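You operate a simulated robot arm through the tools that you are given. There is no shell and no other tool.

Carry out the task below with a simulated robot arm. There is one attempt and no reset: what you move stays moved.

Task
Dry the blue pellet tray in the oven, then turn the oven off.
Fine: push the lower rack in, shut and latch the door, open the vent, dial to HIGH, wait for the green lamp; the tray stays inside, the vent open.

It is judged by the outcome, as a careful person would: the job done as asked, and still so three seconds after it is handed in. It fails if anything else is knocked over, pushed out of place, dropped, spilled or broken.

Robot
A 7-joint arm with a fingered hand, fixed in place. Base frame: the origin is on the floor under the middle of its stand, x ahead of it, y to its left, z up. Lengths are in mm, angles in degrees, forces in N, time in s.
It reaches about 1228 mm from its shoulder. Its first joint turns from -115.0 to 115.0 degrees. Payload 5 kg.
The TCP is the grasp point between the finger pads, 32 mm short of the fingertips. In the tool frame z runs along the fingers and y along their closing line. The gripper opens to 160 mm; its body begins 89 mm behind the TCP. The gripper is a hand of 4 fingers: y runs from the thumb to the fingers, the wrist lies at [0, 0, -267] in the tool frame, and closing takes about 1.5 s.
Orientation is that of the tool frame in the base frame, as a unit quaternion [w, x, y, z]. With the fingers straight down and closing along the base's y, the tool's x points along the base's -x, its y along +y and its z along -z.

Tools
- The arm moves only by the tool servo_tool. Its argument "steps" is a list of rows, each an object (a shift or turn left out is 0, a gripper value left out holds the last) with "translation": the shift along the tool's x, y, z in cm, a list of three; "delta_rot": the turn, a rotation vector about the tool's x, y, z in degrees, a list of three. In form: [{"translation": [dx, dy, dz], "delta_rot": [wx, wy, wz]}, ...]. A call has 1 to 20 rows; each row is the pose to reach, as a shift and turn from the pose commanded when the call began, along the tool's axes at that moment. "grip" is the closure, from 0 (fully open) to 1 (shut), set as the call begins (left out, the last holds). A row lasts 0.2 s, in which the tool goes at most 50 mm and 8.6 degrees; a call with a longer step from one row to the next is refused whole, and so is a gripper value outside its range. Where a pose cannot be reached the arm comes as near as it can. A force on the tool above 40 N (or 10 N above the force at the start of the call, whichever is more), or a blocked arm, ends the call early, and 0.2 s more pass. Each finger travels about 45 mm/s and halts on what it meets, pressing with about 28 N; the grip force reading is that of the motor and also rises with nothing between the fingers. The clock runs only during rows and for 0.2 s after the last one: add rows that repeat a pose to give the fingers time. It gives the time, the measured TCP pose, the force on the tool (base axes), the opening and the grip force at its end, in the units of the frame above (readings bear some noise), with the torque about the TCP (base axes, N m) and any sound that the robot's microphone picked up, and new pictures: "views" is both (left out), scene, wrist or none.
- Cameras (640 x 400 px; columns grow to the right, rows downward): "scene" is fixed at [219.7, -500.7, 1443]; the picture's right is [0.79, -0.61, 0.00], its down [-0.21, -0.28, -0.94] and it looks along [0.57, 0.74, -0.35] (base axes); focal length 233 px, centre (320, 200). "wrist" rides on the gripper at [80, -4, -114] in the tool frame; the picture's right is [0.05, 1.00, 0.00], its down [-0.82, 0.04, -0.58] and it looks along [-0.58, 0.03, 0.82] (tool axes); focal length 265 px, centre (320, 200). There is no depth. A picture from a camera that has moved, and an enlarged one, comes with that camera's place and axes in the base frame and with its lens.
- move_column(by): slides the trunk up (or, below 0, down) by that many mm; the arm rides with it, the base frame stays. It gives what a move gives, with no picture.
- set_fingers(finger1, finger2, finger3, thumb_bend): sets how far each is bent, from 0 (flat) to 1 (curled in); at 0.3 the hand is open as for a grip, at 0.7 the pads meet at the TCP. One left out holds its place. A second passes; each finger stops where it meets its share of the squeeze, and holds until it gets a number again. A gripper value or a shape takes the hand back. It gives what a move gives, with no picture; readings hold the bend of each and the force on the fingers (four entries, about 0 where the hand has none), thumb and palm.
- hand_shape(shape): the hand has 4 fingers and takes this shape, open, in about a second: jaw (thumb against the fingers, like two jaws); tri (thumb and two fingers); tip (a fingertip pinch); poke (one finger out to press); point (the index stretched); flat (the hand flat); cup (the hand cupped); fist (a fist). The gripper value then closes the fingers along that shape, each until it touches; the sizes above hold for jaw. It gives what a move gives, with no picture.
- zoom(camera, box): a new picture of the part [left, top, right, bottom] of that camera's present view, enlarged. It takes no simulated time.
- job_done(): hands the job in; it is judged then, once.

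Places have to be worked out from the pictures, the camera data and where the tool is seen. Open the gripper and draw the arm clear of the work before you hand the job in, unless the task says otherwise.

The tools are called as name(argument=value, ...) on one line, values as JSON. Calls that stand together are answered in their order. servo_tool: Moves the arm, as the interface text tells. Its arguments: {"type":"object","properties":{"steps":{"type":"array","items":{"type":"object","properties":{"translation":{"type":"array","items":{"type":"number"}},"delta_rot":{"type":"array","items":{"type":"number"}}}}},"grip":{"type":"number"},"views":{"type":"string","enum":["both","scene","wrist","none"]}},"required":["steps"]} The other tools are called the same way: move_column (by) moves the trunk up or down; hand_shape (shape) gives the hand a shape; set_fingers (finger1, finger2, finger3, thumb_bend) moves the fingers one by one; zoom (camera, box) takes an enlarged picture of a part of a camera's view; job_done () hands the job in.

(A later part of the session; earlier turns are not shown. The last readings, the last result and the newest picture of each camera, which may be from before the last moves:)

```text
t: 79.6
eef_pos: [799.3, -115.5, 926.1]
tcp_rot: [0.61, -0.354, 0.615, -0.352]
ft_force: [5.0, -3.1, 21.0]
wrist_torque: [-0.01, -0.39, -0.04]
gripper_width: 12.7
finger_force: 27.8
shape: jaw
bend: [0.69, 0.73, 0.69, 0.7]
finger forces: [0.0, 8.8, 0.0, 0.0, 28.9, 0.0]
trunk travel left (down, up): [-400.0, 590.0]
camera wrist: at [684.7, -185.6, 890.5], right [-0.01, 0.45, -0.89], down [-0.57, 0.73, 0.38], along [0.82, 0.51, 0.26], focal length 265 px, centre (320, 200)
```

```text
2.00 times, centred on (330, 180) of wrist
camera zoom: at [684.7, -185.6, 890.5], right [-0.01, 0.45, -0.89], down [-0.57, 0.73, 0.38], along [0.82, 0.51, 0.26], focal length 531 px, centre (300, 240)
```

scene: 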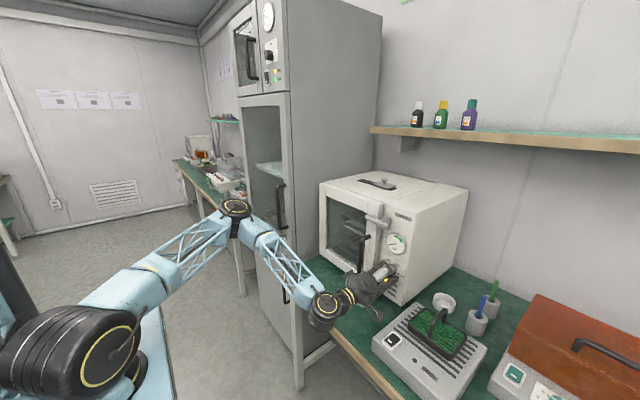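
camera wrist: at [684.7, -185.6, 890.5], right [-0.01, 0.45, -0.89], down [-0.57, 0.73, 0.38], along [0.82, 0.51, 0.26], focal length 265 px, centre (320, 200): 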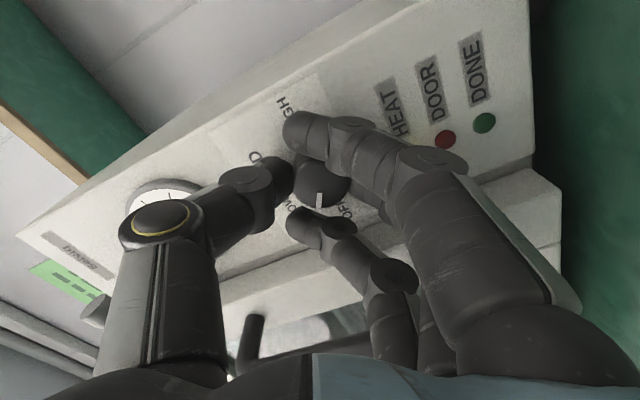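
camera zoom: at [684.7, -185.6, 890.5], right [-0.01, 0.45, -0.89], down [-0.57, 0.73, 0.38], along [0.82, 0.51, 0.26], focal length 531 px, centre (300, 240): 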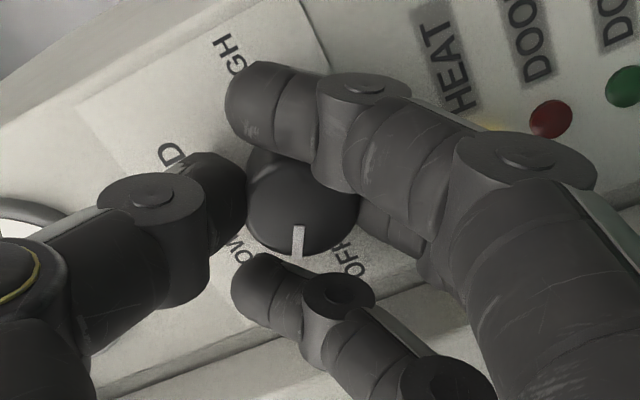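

The knob followed: the pointer is 30° past OFF and the yellow HEAT lamp is lit. I release, back off 35 mm, roll back 60° and come in again for the next bite.

servo_tool(steps=[{"translation": [0, 0, 0]}, {"translation": [0, 0, 0]}, {"translation": [0, 0, 0]}, {"translation": [-0.1, -0.17, -1.5]}, {"translation": [-0.1, -0.17, -3.0]}, {"translation": [-0.1, -0.17, -3.5]}, {"translation": [-0.1, -0.17, -3.5], "delta_rot": [0, 0, -7.5]}, {"translation": [-0.1, -0.17, -3.5], "delta_rot": [0, 0, -15]}, {"translation": [-0.1, -0.17, -3.5], "delta_rot": [0, 0, -22.5]}, {"translation": [-0.1, -0.17, -3.5], "delta_rot": [0, 0, -30]}, {"translation": [-0.1, -0.17, -3.5], "delta_rot": [0, 0, -37.5]}, {"translation": [-0.1, -0.17, -3.5], "delta_rot": [0, 0, -45]}, {"translation": [-0.1, -0.17, -3.5], "delta_rot": [0, 0, -52.5]}, {"translation": [-0.1, -0.17, -3.5], "delta_rot": [0, 0, -60]}, {"translation": [-0.1, -0.17, -3.5], "delta_rot": [0, 0, -60]}], grip=0.6, views="both")

zoom(camera="scene", box=[340, 230, 420, 300])

```text
t: 82.7
eef_pos: [772.8, -103.5, 987.0]
tcp_rot: [-0.409, 0.558, -0.376, 0.617]
ft_force: [0.2, 0.3, -0.2]
wrist_torque: [-0.01, -0.01, -0.01]
gripper_width: 63.5
finger_force: 0.1
shape: jaw
bend: [0.73, 0.73, 0.73, 0.7]
finger forces: [0.0, 0.1, 0.1, 0.0, 0.0, 0.1]
trunk travel left (down, up): [-400.0, 590.0]
stopped in row 15: the arm was blocked; the commanded pose is now the measured one
camera wrist: at [656.0, -174.0, 1012.2], right [0.08, -0.43, -0.9], down [-0.54, 0.74, -0.4], along [0.84, 0.52, -0.17], focal length 265 px, centre (320, 200)
```

scene: 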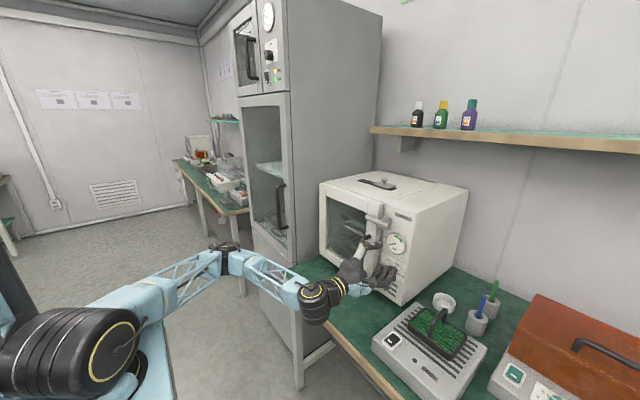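
wrist: 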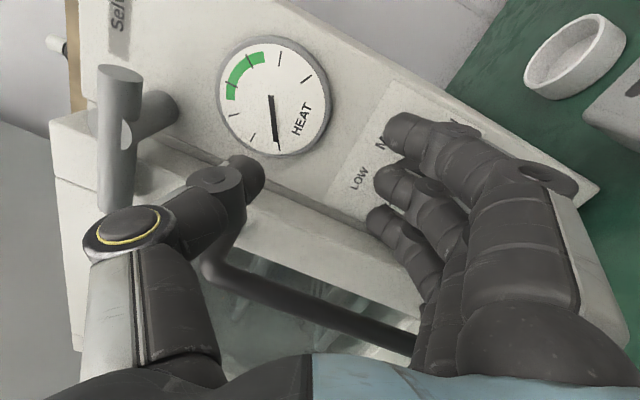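

```text
5.71 times, centred on (380, 265) of scene
camera zoom: at [219.7, -500.7, 1443.0], right [0.79, -0.61, 0.0], down [-0.21, -0.28, -0.94], along [0.57, 0.74, -0.35], focal length 1333 px, centre (-23, -171)
```

zoom: 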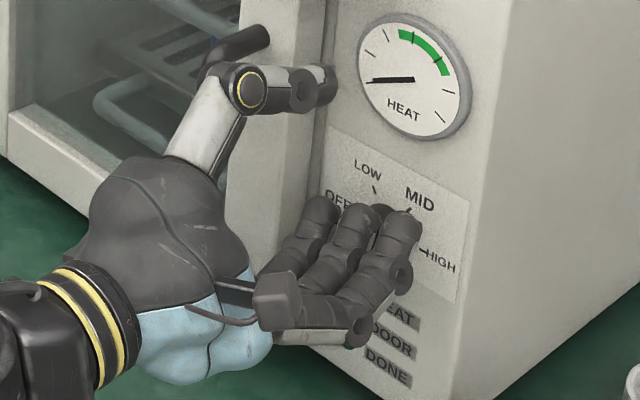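

The arm reached a joint limit near ρ≈−112° roll and drifted up (nothing was touched; force ≈0). I back straight away from the panel and look at the state of the knob.

servo_tool(steps=[{"translation": [0, 0, -2.5]}, {"translation": [0, 0, -5]}, {"translation": [0, 0, -7.5]}, {"translation": [0, 0, -7.5]}], views="both")

zoom(camera="scene", box=[360, 220, 430, 300])

```text
t: 83.8
eef_pos: [695.6, -129.1, 1014.6]
tcp_rot: [-0.429, 0.51, -0.399, 0.63]
ft_force: [-0.6, -0.5, -0.1]
wrist_torque: [0.01, 0.01, 0.02]
gripper_width: 63.5
finger_force: 0.0
shape: jaw
bend: [0.73, 0.73, 0.73, 0.7]
finger forces: [0.0, 0.0, 0.0, 0.1, 0.1, 0.0]
trunk travel left (down, up): [-400.0, 590.0]
stopped in row 4: the arm was blocked; the commanded pose is now the measured one
camera wrist: at [574.2, -195.4, 1025.7], right [0.13, -0.36, -0.92], down [-0.47, 0.8, -0.38], along [0.87, 0.48, -0.07], focal length 265 px, centre (320, 200)
```

scene: 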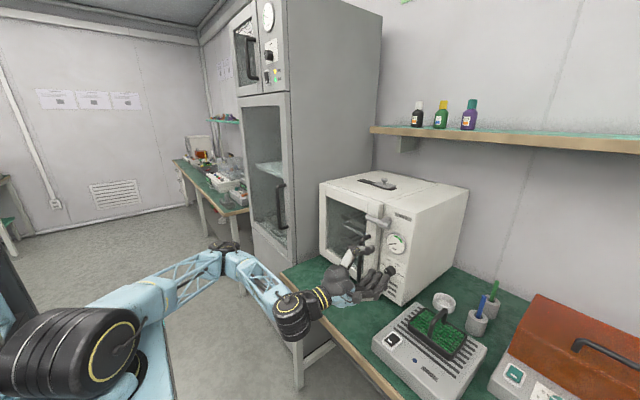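
wrist: 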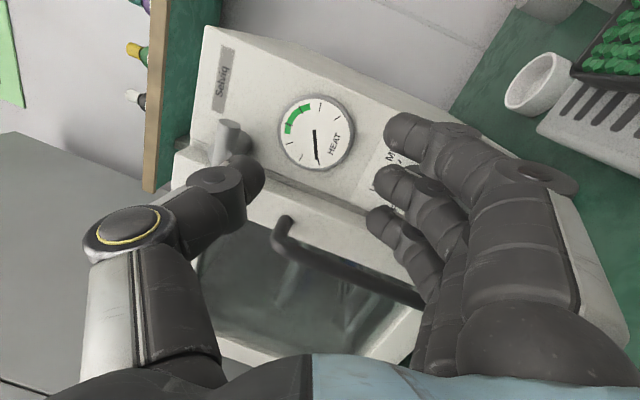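

```text
5.00 times, centred on (395, 260) of scene
camera zoom: at [219.7, -500.7, 1443.0], right [0.79, -0.61, 0.0], down [-0.21, -0.28, -0.94], along [0.57, 0.74, -0.35], focal length 1166 px, centre (-55, -100)
```

zoom: 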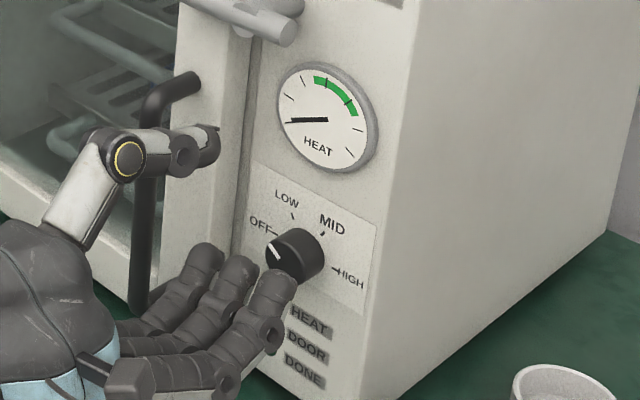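

The knob stays at 30° past OFF and nothing was disturbed. To get away from the joint limit I roll the hand back the other way while staying clear of the oven.

servo_tool(steps=[{"delta_rot": [0, 0, 8]}, {"delta_rot": [0, 0, 16]}, {"delta_rot": [0, 0, 24]}, {"delta_rot": [0, 0, 32]}, {"delta_rot": [0, 0, 40]}, {"delta_rot": [0, 0, 40]}], views="scene")

```text
t: 85.2
eef_pos: [695.3, -128.0, 1013.2]
tcp_rot: [0.617, -0.346, 0.55, -0.444]
ft_force: [0.4, -0.1, -0.3]
wrist_torque: [-0.01, -0.03, -0.02]
gripper_width: 63.7
finger_force: 0.2
shape: jaw
bend: [0.73, 0.73, 0.73, 0.7]
finger forces: [0.1, 0.0, 0.0, 0.0, 0.1, 0.0]
trunk travel left (down, up): [-400.0, 590.0]
```

scene: 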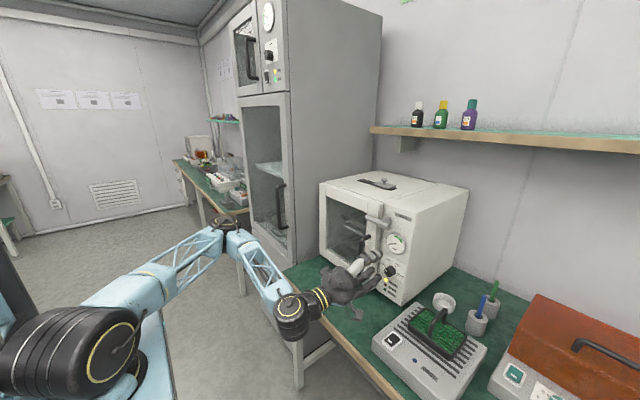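

The arm moves freely again. I test the other roll direction, first rolling up to ρ≈0°.

servo_tool(steps=[{"delta_rot": [0, 0, 8.5]}, {"delta_rot": [0, 0, 17]}, {"delta_rot": [0, 0, 25.5]}, {"delta_rot": [0, 0, 34]}, {"delta_rot": [0, 0, 42.5]}, {"delta_rot": [0, 0, 51]}, {"delta_rot": [0, 0, 59.5]}, {"delta_rot": [0, 0, 68]}, {"delta_rot": [0, 0, 68]}], views="scene")

```text
t: 87.2
eef_pos: [695.9, -127.2, 1012.5]
tcp_rot: [0.76, 0.021, 0.649, -0.025]
ft_force: [0.1, 0.6, -0.5]
wrist_torque: [0.0, -0.01, -0.01]
gripper_width: 63.6
finger_force: 0.0
shape: jaw
bend: [0.73, 0.73, 0.73, 0.7]
finger forces: [0.0, 0.0, 0.1, 0.0, 0.0, 0.1]
trunk travel left (down, up): [-400.0, 590.0]
```

scene: 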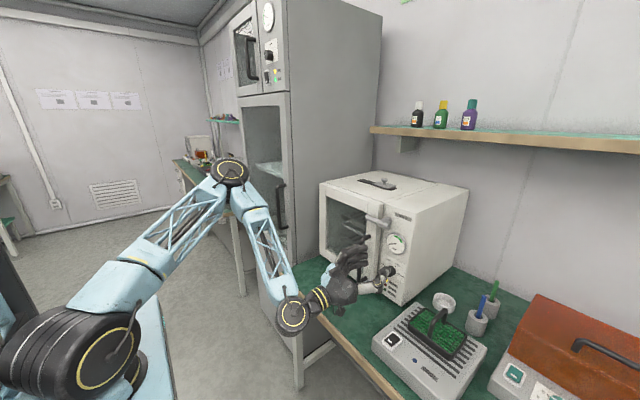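

At ρ≈0 the elbow is back up-left. I first level the small pitch/yaw errors, then continue rolling toward +90°.

servo_tool(steps=[{"delta_rot": [-1.9, 4.5, 0]}, {"delta_rot": [-3.7, 9, 0]}, {"delta_rot": [-3.7, 9, 0]}], views="none")

servo_tool(steps=[{"delta_rot": [0, 0, 8.5]}, {"delta_rot": [0, 0, 17]}, {"delta_rot": [0, 0, 25.5]}, {"delta_rot": [0, 0, 34]}, {"delta_rot": [0, 0, 42.5]}, {"delta_rot": [0, 0, 51]}, {"delta_rot": [0, 0, 60]}, {"delta_rot": [0, 0, 60]}], views="scene")

```text
t: 88.0
eef_pos: [695.7, -127.0, 1013.5]
tcp_rot: [0.707, -0.003, 0.708, -0.002]
ft_force: [0.4, 0.7, 0.5]
wrist_torque: [-0.02, 0.0, 0.01]
gripper_width: 63.7
finger_force: 0.1
shape: jaw
bend: [0.73, 0.73, 0.73, 0.7]
finger forces: [0.0, 0.1, 0.0, 0.0, 0.1, 0.1]
trunk travel left (down, up): [-400.0, 590.0]
```

```text
refused: row 7 steps farther than a row can; nothing moved
```

The leveling worked; the roll call was refused for one 9° step. I repeat it with 8° steps.

servo_tool(steps=[{"delta_rot": [0, 0, 8]}, {"delta_rot": [0, 0, 16]}, {"delta_rot": [0, 0, 24]}, {"delta_rot": [0, 0, 32]}, {"delta_rot": [0, 0, 40]}, {"delta_rot": [0, 0, 48]}, {"delta_rot": [0, 0, 56]}, {"delta_rot": [0, 0, 64]}, {"delta_rot": [0, 0, 64]}], views="scene")

```text
t: 90.0
eef_pos: [696.9, -127.7, 1012.4]
tcp_rot: [0.601, 0.371, 0.602, 0.373]
ft_force: [-0.4, 0.3, 0.4]
wrist_torque: [0.03, -0.04, -0.02]
gripper_width: 63.5
finger_force: 0.1
shape: jaw
bend: [0.73, 0.73, 0.73, 0.7]
finger forces: [0.1, 0.1, 0.1, 0.0, 0.0, 0.1]
trunk travel left (down, up): [-400.0, 590.0]
```

scene: 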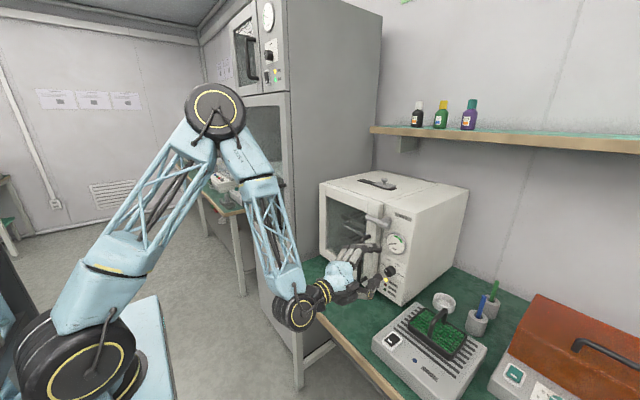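

Rolling positive raises the elbow and works well. I continue to about +136° to learn the usable range.

servo_tool(steps=[{"delta_rot": [0, 0, 8]}, {"delta_rot": [0, 0, 16]}, {"delta_rot": [0, 0, 24]}, {"delta_rot": [0, 0, 32]}, {"delta_rot": [0, 0, 40]}, {"delta_rot": [0, 0, 48]}, {"delta_rot": [0, 0, 56]}, {"delta_rot": [0, 0, 64]}, {"delta_rot": [0, 0, 72]}, {"delta_rot": [0, 0, 72]}], views="both")

```text
t: 92.2
eef_pos: [695.9, -127.7, 1013.3]
tcp_rot: [0.265, 0.655, 0.267, 0.655]
ft_force: [-0.2, 1.2, 0.1]
wrist_torque: [-0.02, -0.02, -0.02]
gripper_width: 63.6
finger_force: 0.2
shape: jaw
bend: [0.73, 0.73, 0.73, 0.7]
finger forces: [0.1, 0.0, 0.0, 0.1, 0.1, 0.0]
trunk travel left (down, up): [-400.0, 590.0]
camera wrist: at [582.0, -67.9, 1068.3], right [0.0, -0.68, 0.73], down [-0.58, -0.6, -0.55], along [0.82, -0.42, -0.39], focal length 265 px, centre (320, 200)
```

scene: 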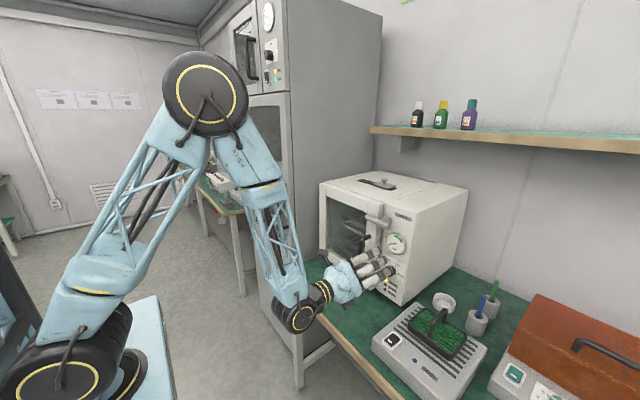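
wrist: 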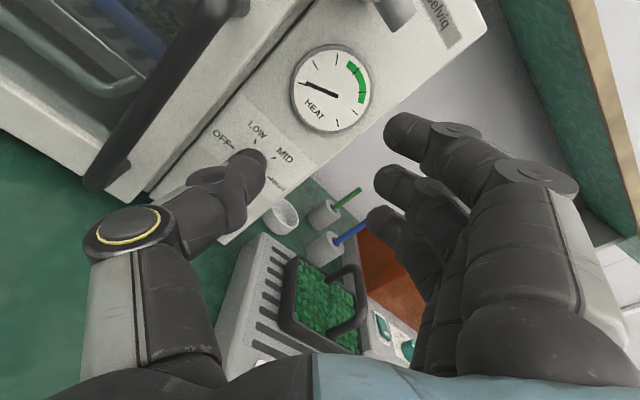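

ρ=136° is reachable with the elbow up, so I'll work in the range ρ≈60–115° (thumb below, fingers above, camera on the upper left). I roll back to ρ≈62° and come down in front of the dial.

servo_tool(steps=[{"translation": [-0.6, -0.8, 0.5], "delta_rot": [0, 0, -8.2]}, {"translation": [-1.2, -1.6, 1.0], "delta_rot": [0, 0, -16.4]}, {"translation": [-1.8, -2.4, 1.5], "delta_rot": [0, 0, -24.6]}, {"translation": [-2.4, -3.2, 2.0], "delta_rot": [0, 0, -32.8]}, {"translation": [-3.0, -4.0, 2.5], "delta_rot": [0, 0, -41]}, {"translation": [-3.6, -4.8, 3.0], "delta_rot": [0, 0, -49.2]}, {"translation": [-4.3, -5.5, 3.5], "delta_rot": [0, 0, -57.4]}, {"translation": [-5.0, -6.3, 4.0], "delta_rot": [0, 0, -65.6]}, {"translation": [-5.5, -6.98, 4.5], "delta_rot": [0, 0, -73.8]}, {"translation": [-5.5, -6.98, 5.0], "delta_rot": [0, 0, -73.8]}, {"translation": [-5.5, -6.98, 5.0], "delta_rot": [0, 0, -73.8]}], grip=0.5, views="both")

zoom(camera="scene", box=[340, 220, 430, 310])

```text
t: 94.7
eef_pos: [746.3, -116.4, 925.1]
tcp_rot: [0.607, 0.362, 0.607, 0.363]
ft_force: [-1.1, 0.3, 0.0]
wrist_torque: [0.03, -0.01, -0.03]
gripper_width: 79.2
finger_force: 0.1
shape: jaw
bend: [0.72, 0.72, 0.72, 0.7]
finger forces: [0.0, 0.0, 0.0, 0.0, 0.0, 0.0]
trunk travel left (down, up): [-400.0, 590.0]
camera wrist: at [631.7, -47.2, 883.4], right [0.0, 0.52, 0.85], down [-0.58, -0.7, 0.42], along [0.82, -0.49, 0.3], focal length 265 px, centre (320, 200)
```

scene: 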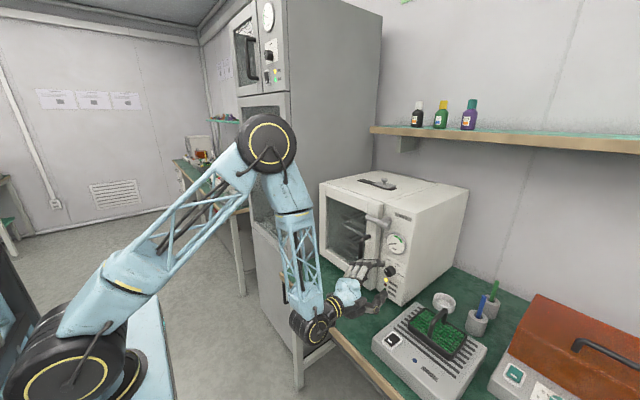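
wrist: 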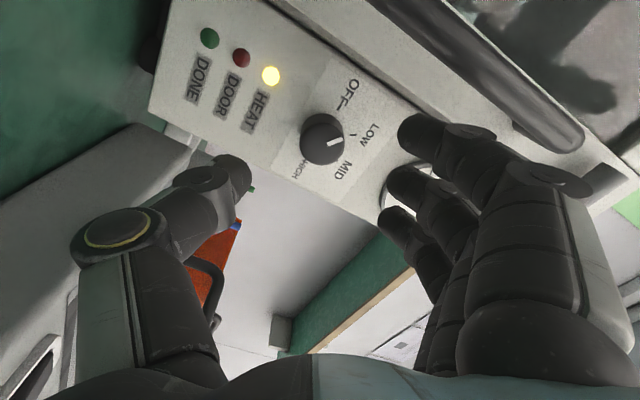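

```text
4.44 times, centred on (385, 265) of scene
camera zoom: at [219.7, -500.7, 1443.0], right [0.79, -0.61, 0.0], down [-0.21, -0.28, -0.94], along [0.57, 0.74, -0.35], focal length 1036 px, centre (31, -89)
```

zoom: 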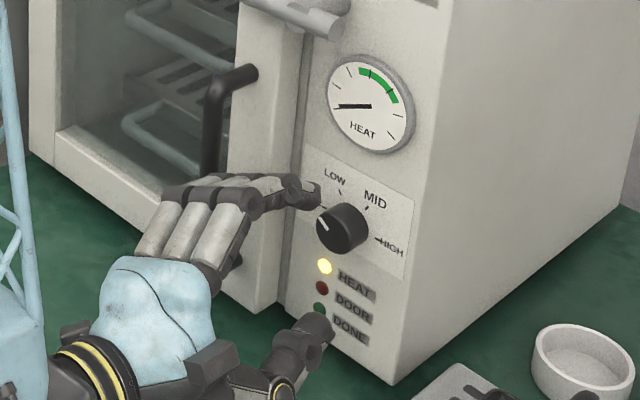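

The heat lamp glows; the knob is centred ahead. I advance along the hand's axis until the fingertips surround the knob.

servo_tool(steps=[{"translation": [0.04, 0.14, 1.5]}, {"translation": [0.04, 0.14, 3.0]}, {"translation": [0.04, 0.14, 4.3]}, {"translation": [0.04, 0.14, 5.3]}, {"translation": [0.04, 0.14, 5.3]}], views="wrist")

zoom(camera="scene", box=[340, 220, 430, 310])

```text
t: 95.8
eef_pos: [798.8, -117.9, 924.3]
tcp_rot: [0.607, 0.363, 0.606, 0.363]
ft_force: [-4.1, -7.4, 0.9]
wrist_torque: [0.33, -0.19, 0.23]
gripper_width: 78.5
finger_force: 0.1
shape: jaw
bend: [0.73, 0.72, 0.72, 0.7]
finger forces: [8.0, 0.0, 0.0, 0.0, 0.1, 0.1]
trunk travel left (down, up): [-400.0, 590.0]
camera wrist: at [684.9, -47.3, 884.5], right [0.0, 0.52, 0.86], down [-0.58, -0.7, 0.42], along [0.82, -0.49, 0.3], focal length 265 px, centre (320, 200)
```

wrist: 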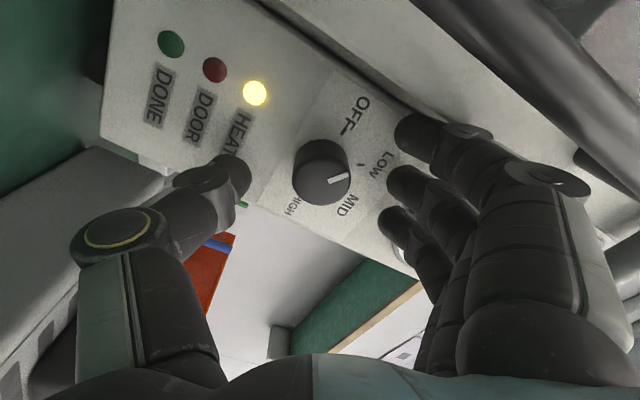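

```text
4.44 times, centred on (385, 265) of scene
camera zoom: at [219.7, -500.7, 1443.0], right [0.79, -0.61, 0.0], down [-0.21, -0.28, -0.94], along [0.57, 0.74, -0.35], focal length 1036 px, centre (31, -89)
```

zoom: 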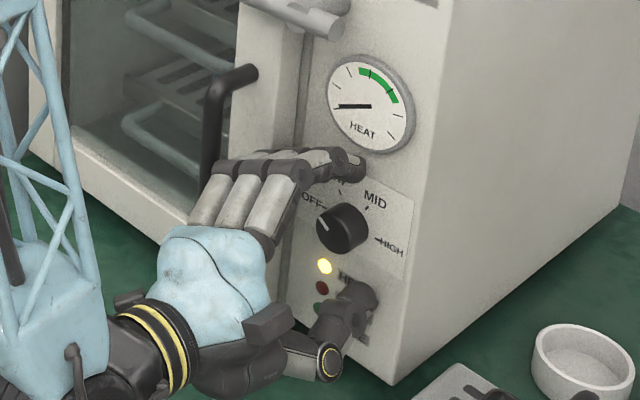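

The index finger brushes the door edge (8 N) at this roll. I back off 2 cm, roll +14° to ρ≈76°, narrow the fingers a little and come back in.

servo_tool(steps=[{"translation": [0, 0, -1.0]}, {"translation": [0, 0, -2.0]}, {"translation": [0, 0, -2.0], "delta_rot": [0, 0, 7]}, {"translation": [0, 0, -2.0], "delta_rot": [0, 0, 14]}, {"translation": [0.05, 0.15, -1.0], "delta_rot": [0, 0, 14]}, {"translation": [0.05, 0.15, 0.0], "delta_rot": [0, 0, 14]}, {"translation": [0.05, 0.15, 0.0], "delta_rot": [0, 0, 14]}], grip=0.6, views="wrist")

```text
t: 97.5
eef_pos: [800.1, -114.0, 926.2]
tcp_rot: [0.557, 0.434, 0.558, 0.435]
ft_force: [0.4, -0.3, -1.3]
wrist_torque: [0.01, -0.03, 0.01]
gripper_width: 64.8
finger_force: 0.1
shape: jaw
bend: [0.73, 0.73, 0.73, 0.7]
finger forces: [0.0, 0.0, 0.0, 0.0, 0.0, 0.0]
trunk travel left (down, up): [-400.0, 590.0]
camera wrist: at [685.3, -36.7, 903.7], right [0.0, 0.3, 0.96], down [-0.58, -0.78, 0.24], along [0.82, -0.55, 0.17], focal length 265 px, centre (320, 200)
```

wrist: 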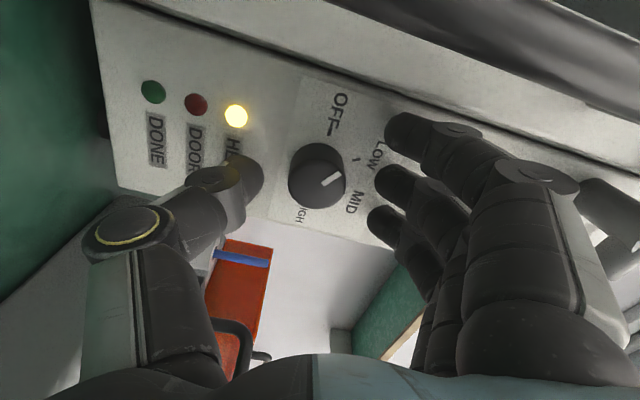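

No contact and the knob is centred. I close on it.

servo_tool(steps=[{"translation": [0, 0, 0]}, {"translation": [0, 0, 0]}, {"translation": [0, 0, 0]}, {"translation": [0, 0, 0]}, {"translation": [0, 0, 0]}, {"translation": [0, 0, 0]}], grip=1, views="wrist")

```text
t: 98.8
eef_pos: [799.3, -114.1, 924.8]
tcp_rot: [0.557, 0.435, 0.559, 0.434]
ft_force: [1.6, -2.6, -11.1]
wrist_torque: [0.02, 0.08, 0.0]
gripper_width: 13.0
finger_force: 27.9
shape: jaw
bend: [0.69, 0.72, 0.69, 0.7]
finger forces: [0.1, 11.7, 0.0, 0.1, 23.0, 0.0]
trunk travel left (down, up): [-400.0, 590.0]
camera wrist: at [685.4, -37.2, 902.1], right [0.0, 0.3, 0.96], down [-0.58, -0.78, 0.24], along [0.82, -0.55, 0.17], focal length 265 px, centre (320, 200)
```

wrist: 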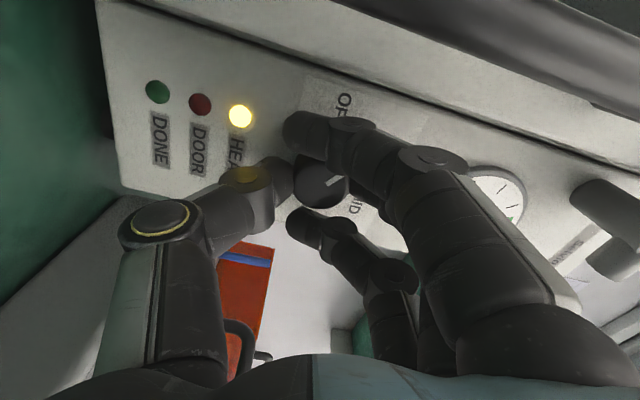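

Gripped with thumb and middle finger. I turn +52° clockwise.

servo_tool(steps=[{"delta_rot": [0, 0, 6.5]}, {"delta_rot": [0, 0, 13]}, {"delta_rot": [0, 0, 19.5]}, {"delta_rot": [0, 0, 26]}, {"delta_rot": [0, 0, 32.5]}, {"delta_rot": [0, 0, 39]}, {"delta_rot": [0, 0, 45.5]}, {"delta_rot": [0, 0, 52]}, {"delta_rot": [0, 0, 52]}], views="both")

zoom(camera="scene", box=[340, 220, 430, 310])

```text
t: 100.8
eef_pos: [799.8, -114.3, 925.5]
tcp_rot: [0.309, 0.636, 0.312, 0.635]
ft_force: [-0.8, 1.0, -16.5]
wrist_torque: [0.01, 0.24, -0.07]
gripper_width: 13.3
finger_force: 28.2
shape: jaw
bend: [0.69, 0.72, 0.69, 0.7]
finger forces: [0.0, 10.3, 0.0, 0.0, 25.6, 0.0]
trunk travel left (down, up): [-400.0, 590.0]
camera wrist: at [685.6, -47.6, 972.6], right [0.0, -0.57, 0.82], down [-0.58, -0.67, -0.47], along [0.82, -0.47, -0.33], focal length 265 px, centre (320, 200)
```

scene: 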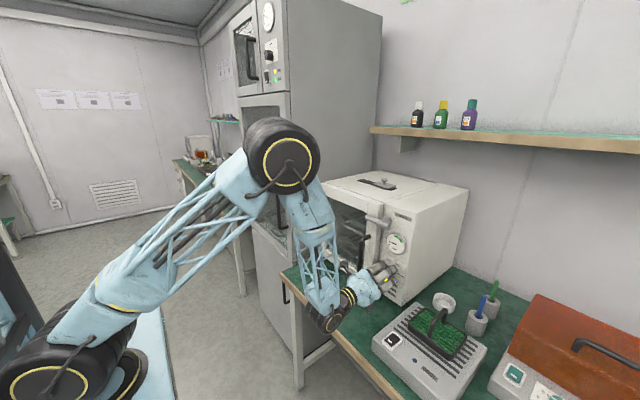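
wrist: 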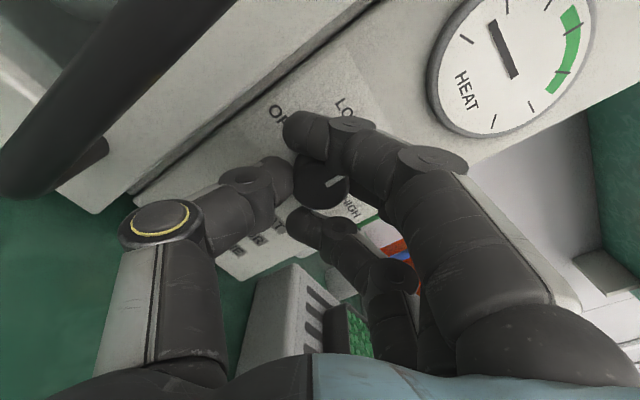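

```text
4.44 times, centred on (385, 265) of scene
camera zoom: at [219.7, -500.7, 1443.0], right [0.79, -0.61, 0.0], down [-0.21, -0.28, -0.94], along [0.57, 0.74, -0.35], focal length 1036 px, centre (31, -89)
```

zoom: 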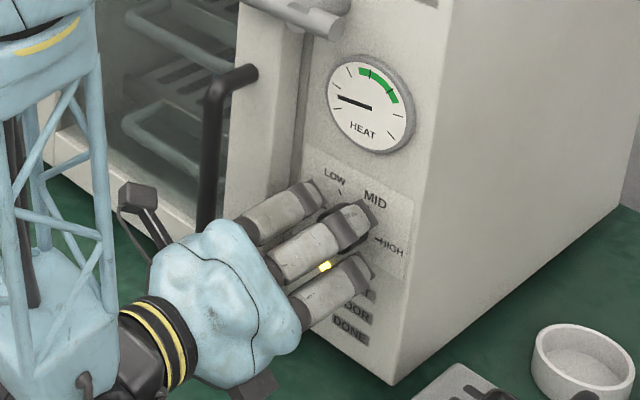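

The knob follows (now ~82° past OFF). I release, retreat 2.5 cm, roll back 52° and re-approach.

servo_tool(steps=[{"translation": [0, 0, 0]}, {"translation": [0, 0, 0]}, {"translation": [0, 0, 0]}, {"translation": [0, 0, -1.3]}, {"translation": [0, 0, -2.6]}, {"translation": [0, 0, -2.6], "delta_rot": [0, 0, -7.5]}, {"translation": [0, 0, -2.6], "delta_rot": [0, 0, -15]}, {"translation": [0, 0, -2.6], "delta_rot": [0, 0, -22.5]}, {"translation": [0, 0, -2.6], "delta_rot": [0, 0, -30]}, {"translation": [0, 0, -2.6], "delta_rot": [0, 0, -37.5]}, {"translation": [0, 0, -2.6], "delta_rot": [0, 0, -45]}, {"translation": [0, 0, -2.6], "delta_rot": [0, 0, -52]}, {"translation": [0, 0, -1.3], "delta_rot": [0, 0, -52]}, {"translation": [0, 0, 0], "delta_rot": [0, 0, -52]}, {"translation": [0, 0, 0], "delta_rot": [0, 0, -52]}], grip=0.6, views="wrist")

```text
t: 104.0
eef_pos: [799.4, -114.7, 926.2]
tcp_rot: [0.558, 0.433, 0.559, 0.434]
ft_force: [-1.0, 0.4, -0.1]
wrist_torque: [0.03, -0.04, -0.02]
gripper_width: 63.2
finger_force: 0.0
shape: jaw
bend: [0.73, 0.73, 0.73, 0.7]
finger forces: [0.1, 0.0, 0.1, 0.1, 0.1, 0.1]
trunk travel left (down, up): [-400.0, 590.0]
camera wrist: at [685.4, -36.8, 903.0], right [0.0, 0.3, 0.96], down [-0.58, -0.78, 0.24], along [0.82, -0.55, 0.17], focal length 265 px, centre (320, 200)
```

wrist: 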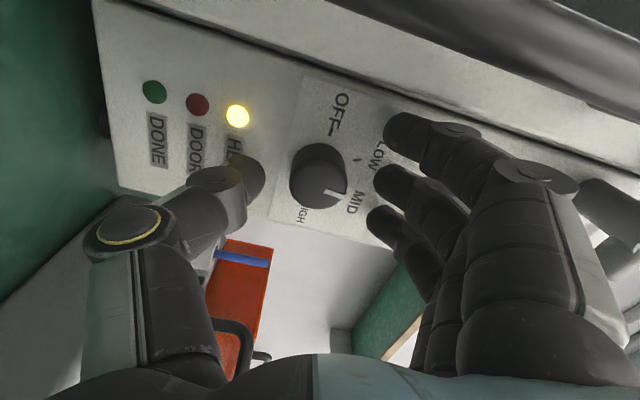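

The pointer is now near straight up. I close and turn another +52° in one go.

servo_tool(steps=[{"translation": [0, 0, 0]}, {"translation": [0, 0, 0]}, {"translation": [0, 0, 0]}, {"translation": [0, 0, 0]}, {"translation": [0, 0, 0]}, {"translation": [0, 0, 0]}, {"delta_rot": [0, 0, 6.5]}, {"delta_rot": [0, 0, 13]}, {"delta_rot": [0, 0, 19.5]}, {"delta_rot": [0, 0, 26]}, {"delta_rot": [0, 0, 32.5]}, {"delta_rot": [0, 0, 39]}, {"delta_rot": [0, 0, 45.5]}, {"delta_rot": [0, 0, 52]}, {"delta_rot": [0, 0, 52]}], grip=1, views="wrist")

```text
t: 107.2
eef_pos: [799.7, -112.3, 925.9]
tcp_rot: [0.309, 0.636, 0.312, 0.635]
ft_force: [-4.4, 2.9, -20.9]
wrist_torque: [0.0, 0.34, 0.06]
gripper_width: 13.2
finger_force: 27.9
shape: jaw
bend: [0.69, 0.72, 0.69, 0.7]
finger forces: [0.0, 9.9, 0.1, 0.0, 27.2, 0.0]
trunk travel left (down, up): [-400.0, 590.0]
camera wrist: at [685.8, -47.4, 972.7], right [0.0, -0.57, 0.82], down [-0.58, -0.67, -0.47], along [0.82, -0.47, -0.33], focal length 265 px, centre (320, 200)
```

wrist: 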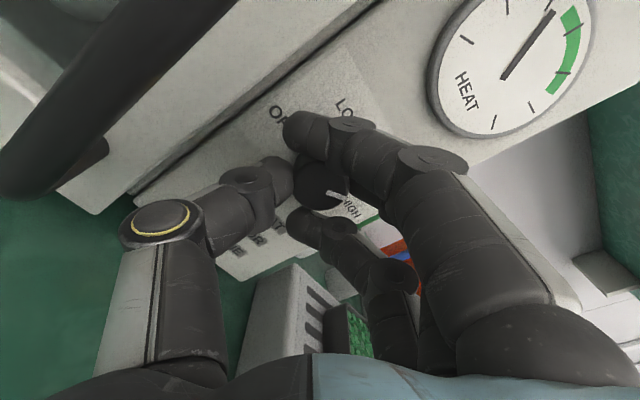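

The gauge needle is climbing. One more bite of about 46° should bring the pointer to HIGH, so I release, roll back and re-approach.

servo_tool(steps=[{"translation": [0, 0, 0]}, {"translation": [0, 0, 0]}, {"translation": [0, 0, 0]}, {"translation": [0, 0, -1.3]}, {"translation": [0, 0, -2.6]}, {"translation": [0, 0, -2.6], "delta_rot": [0, 0, -7.5]}, {"translation": [0, 0, -2.6], "delta_rot": [0, 0, -15]}, {"translation": [0, 0, -2.6], "delta_rot": [0, 0, -22.5]}, {"translation": [0, 0, -2.6], "delta_rot": [0, 0, -30]}, {"translation": [0, 0, -2.6], "delta_rot": [0, 0, -37.5]}, {"translation": [0, 0, -2.6], "delta_rot": [0, 0, -45]}, {"translation": [0, 0, -2.6], "delta_rot": [0, 0, -52]}, {"translation": [0.1, 0.1, -1.3], "delta_rot": [0, 0, -52]}, {"translation": [0.1, 0.1, 0], "delta_rot": [0, 0, -52]}, {"translation": [0.1, 0.1, 0], "delta_rot": [0, 0, -52]}], grip=0.6, views="both")

zoom(camera="scene", box=[360, 220, 430, 300])

```text
t: 110.5
eef_pos: [798.9, -113.5, 928.4]
tcp_rot: [0.557, 0.433, 0.56, 0.434]
ft_force: [0.8, 0.1, -0.9]
wrist_torque: [-0.01, 0.0, 0.0]
gripper_width: 63.5
finger_force: 0.0
shape: jaw
bend: [0.73, 0.73, 0.73, 0.7]
finger forces: [0.0, 0.0, 0.0, 0.0, 0.0, 0.0]
trunk travel left (down, up): [-400.0, 590.0]
camera wrist: at [685.2, -36.5, 904.7], right [0.0, 0.3, 0.96], down [-0.58, -0.78, 0.24], along [0.82, -0.55, 0.17], focal length 265 px, centre (320, 200)
```

scene: 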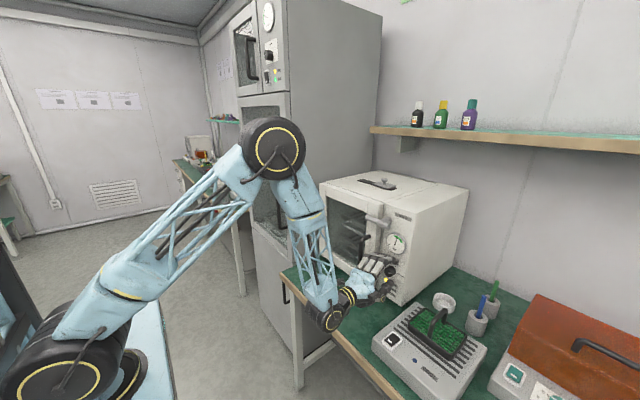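
wrist: 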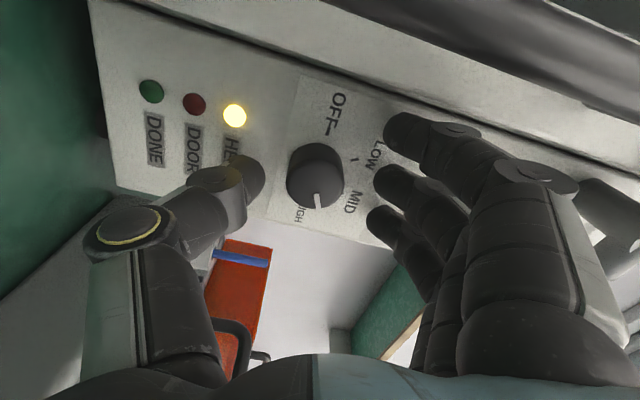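

```text
5.00 times, centred on (395, 260) of scene
camera zoom: at [219.7, -500.7, 1443.0], right [0.79, -0.61, 0.0], down [-0.21, -0.28, -0.94], along [0.57, 0.74, -0.35], focal length 1166 px, centre (-55, -100)
```

zoom: 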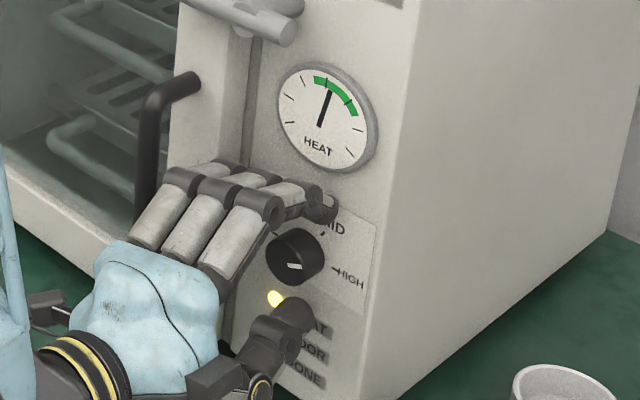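

The needle has entered the green band and the pointer is at about MID–HIGH. I grip and turn the remaining ~46° to HIGH.

servo_tool(steps=[{"translation": [0, 0, 0]}, {"translation": [0, 0, 0]}, {"translation": [0, 0, 0]}, {"translation": [0, 0, 0]}, {"translation": [0, 0, 0]}, {"translation": [0, 0, 0]}, {"delta_rot": [0, 0, 6.5]}, {"delta_rot": [0, 0, 13]}, {"delta_rot": [0, 0, 19.5]}, {"delta_rot": [0, 0, 26]}, {"delta_rot": [0, 0, 32.5]}, {"delta_rot": [0, 0, 39]}, {"delta_rot": [0, 0, 45]}, {"delta_rot": [0, 0, 45]}], grip=1, views="both")

zoom(camera="wrist", box=[220, 80, 440, 280])

zoom(camera="scene", box=[360, 220, 430, 300])

```text
t: 113.5
eef_pos: [800.2, -115.2, 927.4]
tcp_rot: [0.349, 0.617, 0.348, 0.614]
ft_force: [-2.7, -11.4, -27.0]
wrist_torque: [-0.2, 0.5, -0.24]
gripper_width: 14.0
finger_force: 28.2
shape: jaw
bend: [0.69, 0.72, 0.69, 0.7]
finger forces: [0.1, 11.0, 0.0, 0.1, 27.1, 0.0]
trunk travel left (down, up): [-400.0, 590.0]
camera wrist: at [686.0, -43.8, 965.1], right [0.0, -0.47, 0.88], down [-0.58, -0.72, -0.38], along [0.82, -0.51, -0.27], focal length 265 px, centre (320, 200)
```

scene: 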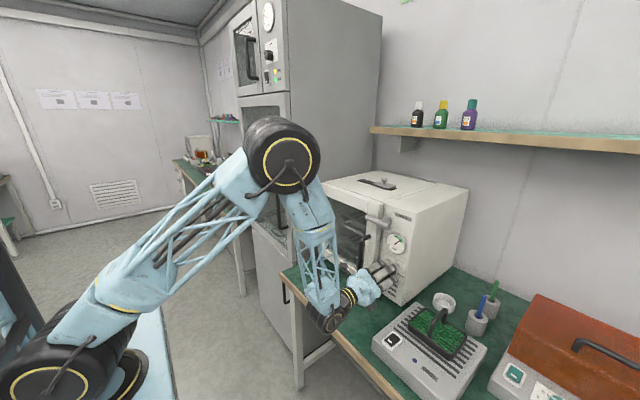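
wrist: 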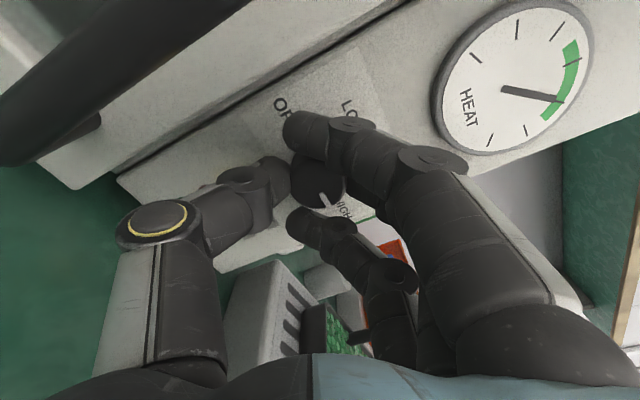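

```text
2.00 times, centred on (330, 180) of wrist
camera zoom: at [686.0, -43.8, 965.1], right [0.0, -0.47, 0.88], down [-0.58, -0.72, -0.38], along [0.82, -0.51, -0.27], focal length 531 px, centre (300, 240)
```

zoom: 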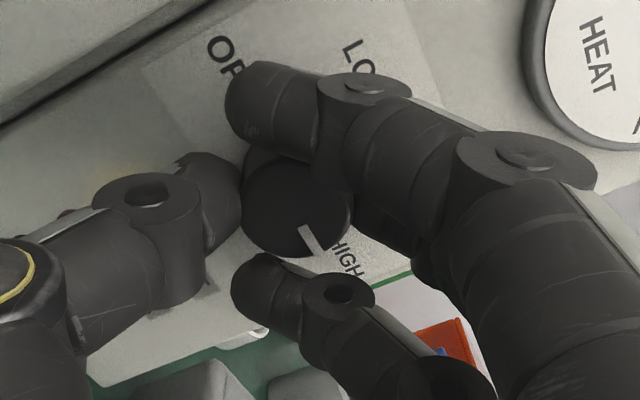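

```text
5.00 times, centred on (395, 260) of scene
camera zoom: at [219.7, -500.7, 1443.0], right [0.79, -0.61, 0.0], down [-0.21, -0.28, -0.94], along [0.57, 0.74, -0.35], focal length 1166 px, centre (-55, -100)
```

zoom: 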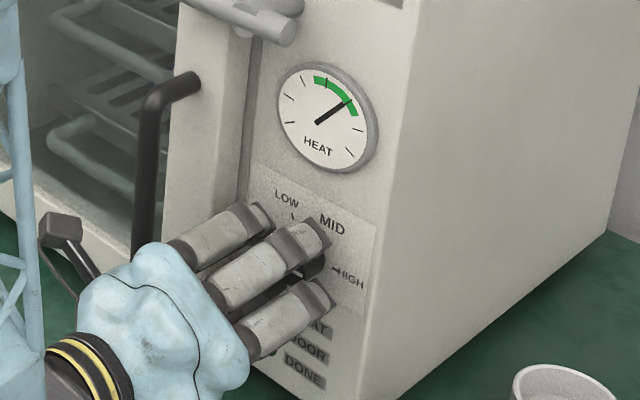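

The pointer now points at HIGH and the needle is in the green band. I release and retreat to see the dial and lamps.

servo_tool(steps=[{"translation": [0, 0, 0]}, {"translation": [0, 0, 0]}, {"translation": [0, 0, 0]}, {"translation": [0, 0, -1.5]}, {"translation": [0, 0, -3.5]}, {"translation": [0, 0, -6.0]}, {"translation": [0, 0, -8.5]}, {"translation": [0, 0, -8.5]}], grip=0.6, views="both")

zoom(camera="scene", box=[360, 220, 430, 300])

zoom(camera="wrist", box=[100, 40, 420, 240])

```text
t: 115.2
eef_pos: [713.5, -114.2, 928.5]
tcp_rot: [0.348, 0.614, 0.35, 0.616]
ft_force: [0.5, 0.3, 0.0]
wrist_torque: [-0.01, 0.0, -0.01]
gripper_width: 63.4
finger_force: 0.1
shape: jaw
bend: [0.73, 0.73, 0.73, 0.7]
finger forces: [0.1, 0.1, 0.0, 0.1, 0.0, 0.0]
trunk travel left (down, up): [-400.0, 590.0]
camera wrist: at [599.4, -42.8, 966.9], right [0.0, -0.47, 0.88], down [-0.58, -0.72, -0.38], along [0.82, -0.51, -0.27], focal length 265 px, centre (320, 200)
```

scene: 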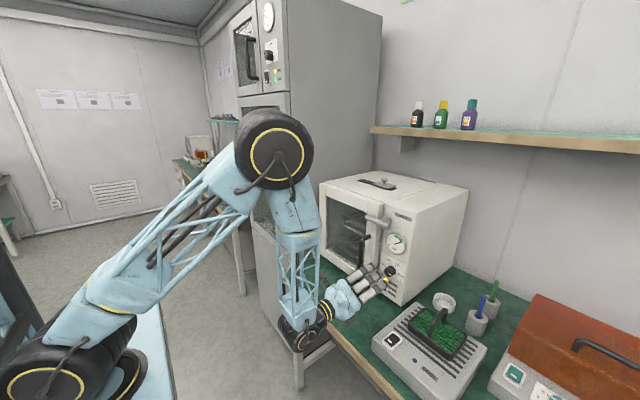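
wrist: 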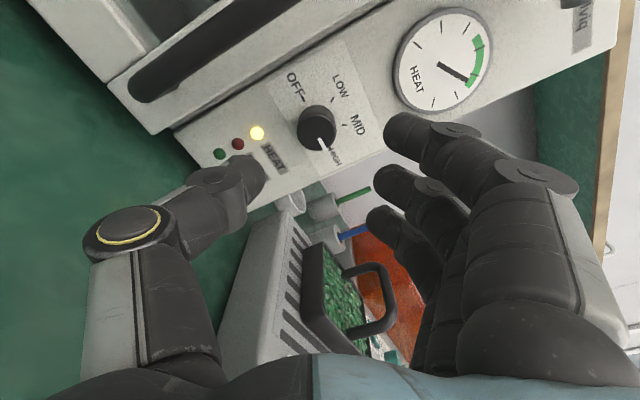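

```text
5.00 times, centred on (395, 260) of scene
camera zoom: at [219.7, -500.7, 1443.0], right [0.79, -0.61, 0.0], down [-0.21, -0.28, -0.94], along [0.57, 0.74, -0.35], focal length 1166 px, centre (-55, -100)
```

zoom: 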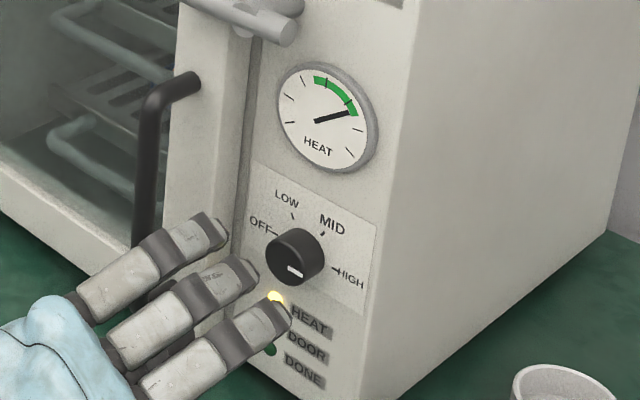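

```text
2.00 times, centred on (260, 140) of wrist
camera zoom: at [599.4, -42.8, 966.9], right [0.0, -0.47, 0.88], down [-0.58, -0.72, -0.38], along [0.82, -0.51, -0.27], focal length 531 px, centre (440, 320)
```

zoom: 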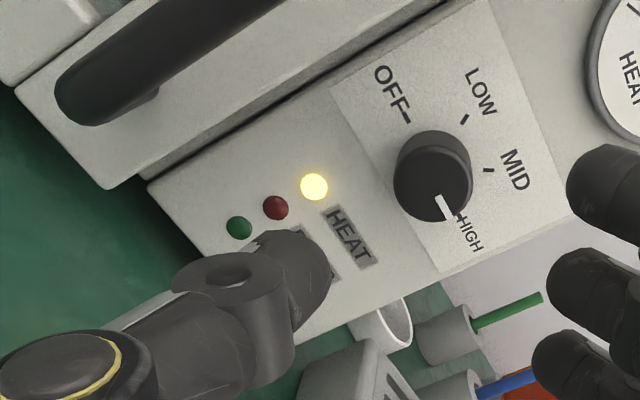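

The pointer sits at HIGH and the yellow lamp is on. I hold still and wait for the green DONE lamp.

servo_tool(steps=[{"translation": [0, 0, 0]}, {"translation": [0, 0, 0]}, {"translation": [0, 0, 0]}, {"translation": [0, 0, 0]}, {"translation": [0, 0, 0]}, {"translation": [0, 0, 0]}, {"translation": [0, 0, 0]}, {"translation": [0, 0, 0]}, {"translation": [0, 0, 0]}, {"translation": [0, 0, 0]}, {"translation": [0, 0, 0]}, {"translation": [0, 0, 0]}, {"translation": [0, 0, 0]}, {"translation": [0, 0, 0]}, {"translation": [0, 0, 0]}], views="wrist")

zoom(camera="scene", box=[360, 220, 430, 300])

```text
t: 118.5
eef_pos: [715.6, -114.0, 928.3]
tcp_rot: [0.349, 0.614, 0.35, 0.615]
ft_force: [-0.2, 0.1, -0.3]
wrist_torque: [-0.02, -0.03, 0.01]
gripper_width: 63.5
finger_force: 0.1
shape: jaw
bend: [0.73, 0.73, 0.73, 0.7]
finger forces: [0.0, 0.0, 0.0, 0.0, 0.0, 0.0]
trunk travel left (down, up): [-400.0, 590.0]
camera wrist: at [599.7, -42.8, 966.7], right [0.0, -0.47, 0.88], down [-0.58, -0.72, -0.38], along [0.82, -0.51, -0.27], focal length 265 px, centre (320, 200)
```

wrist: 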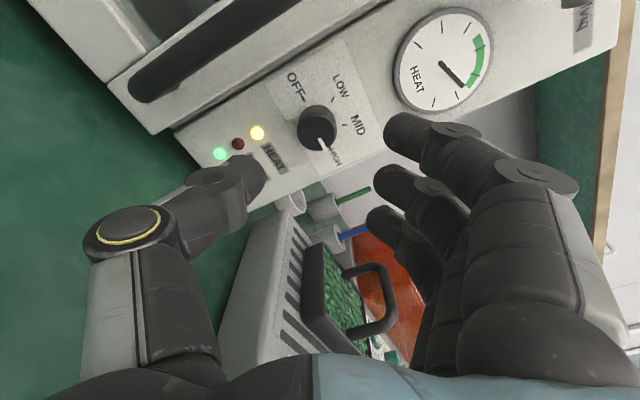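

```text
5.00 times, centred on (395, 260) of scene
camera zoom: at [219.7, -500.7, 1443.0], right [0.79, -0.61, 0.0], down [-0.21, -0.28, -0.94], along [0.57, 0.74, -0.35], focal length 1166 px, centre (-55, -100)
```

zoom: 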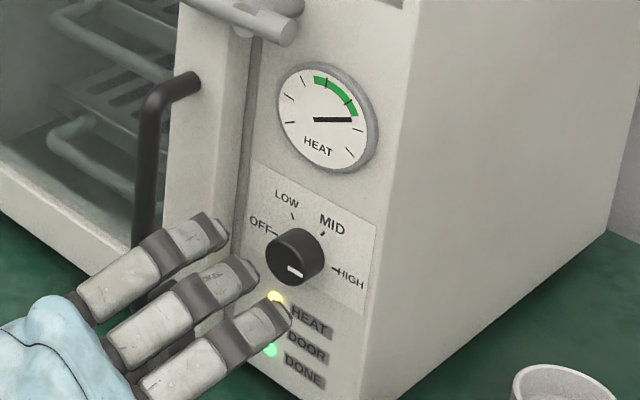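

The green DONE lamp is lit. Now I turn the oven off: I go back in to the knob at ρ≈126°, to turn it counter-clockwise in bites.

servo_tool(steps=[{"translation": [-0.1, -0.15, 2.5], "delta_rot": [0, 0, 3]}, {"translation": [-0.1, -0.15, 5.5], "delta_rot": [0, 0, 6]}, {"translation": [-0.1, -0.15, 7.5], "delta_rot": [0, 0, 6]}, {"translation": [-0.1, -0.15, 8.5], "delta_rot": [0, 0, 6]}, {"translation": [-0.1, -0.15, 8.5], "delta_rot": [0, 0, 6]}], grip=0.6, views="wrist")

```text
t: 119.7
eef_pos: [800.5, -114.5, 926.4]
tcp_rot: [0.316, 0.632, 0.317, 0.632]
ft_force: [-0.2, -0.1, -0.3]
wrist_torque: [0.0, 0.02, -0.02]
gripper_width: 63.1
finger_force: 0.1
shape: jaw
bend: [0.73, 0.73, 0.73, 0.7]
finger forces: [0.0, 0.1, 0.0, 0.1, 0.0, 0.0]
trunk travel left (down, up): [-400.0, 590.0]
camera wrist: at [685.8, -46.5, 972.1], right [0.0, -0.56, 0.83], down [-0.58, -0.68, -0.45], along [0.82, -0.48, -0.32], focal length 265 px, centre (320, 200)
```

wrist: 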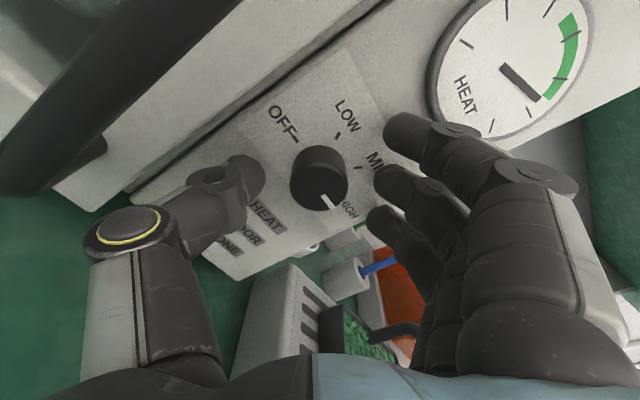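

The knob is centred with no contact. I close on it and turn −52° (counter-clockwise).

servo_tool(steps=[{"translation": [0, 0, 0]}, {"translation": [0, 0, 0]}, {"translation": [0, 0, 0]}, {"translation": [0, 0, 0]}, {"translation": [0, 0, 0]}, {"translation": [0, 0, 0]}, {"delta_rot": [0, 0, -6.5]}, {"delta_rot": [0, 0, -13]}, {"delta_rot": [0, 0, -19.5]}, {"delta_rot": [0, 0, -26]}, {"delta_rot": [0, 0, -32.5]}, {"delta_rot": [0, 0, -39]}, {"delta_rot": [0, 0, -45.5]}, {"delta_rot": [0, 0, -52]}, {"delta_rot": [0, 0, -52]}], grip=1, views="wrist")

```text
t: 122.8
eef_pos: [799.9, -114.9, 925.5]
tcp_rot: [0.561, 0.43, 0.563, 0.428]
ft_force: [1.2, 5.7, -21.9]
wrist_torque: [0.0, 0.4, 0.12]
gripper_width: 12.8
finger_force: 28.3
shape: jaw
bend: [0.69, 0.72, 0.69, 0.7]
finger forces: [0.1, 9.5, 0.1, 0.0, 28.8, 0.0]
trunk travel left (down, up): [-400.0, 590.0]
camera wrist: at [685.6, -36.9, 900.6], right [0.0, 0.31, 0.95], down [-0.58, -0.78, 0.26], along [0.82, -0.55, 0.18], focal length 265 px, centre (320, 200)
```

wrist: 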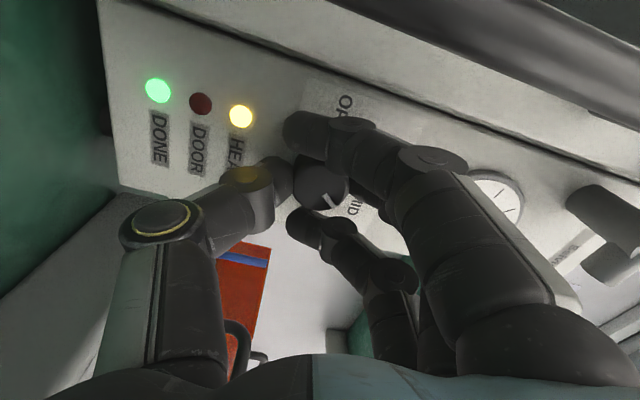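

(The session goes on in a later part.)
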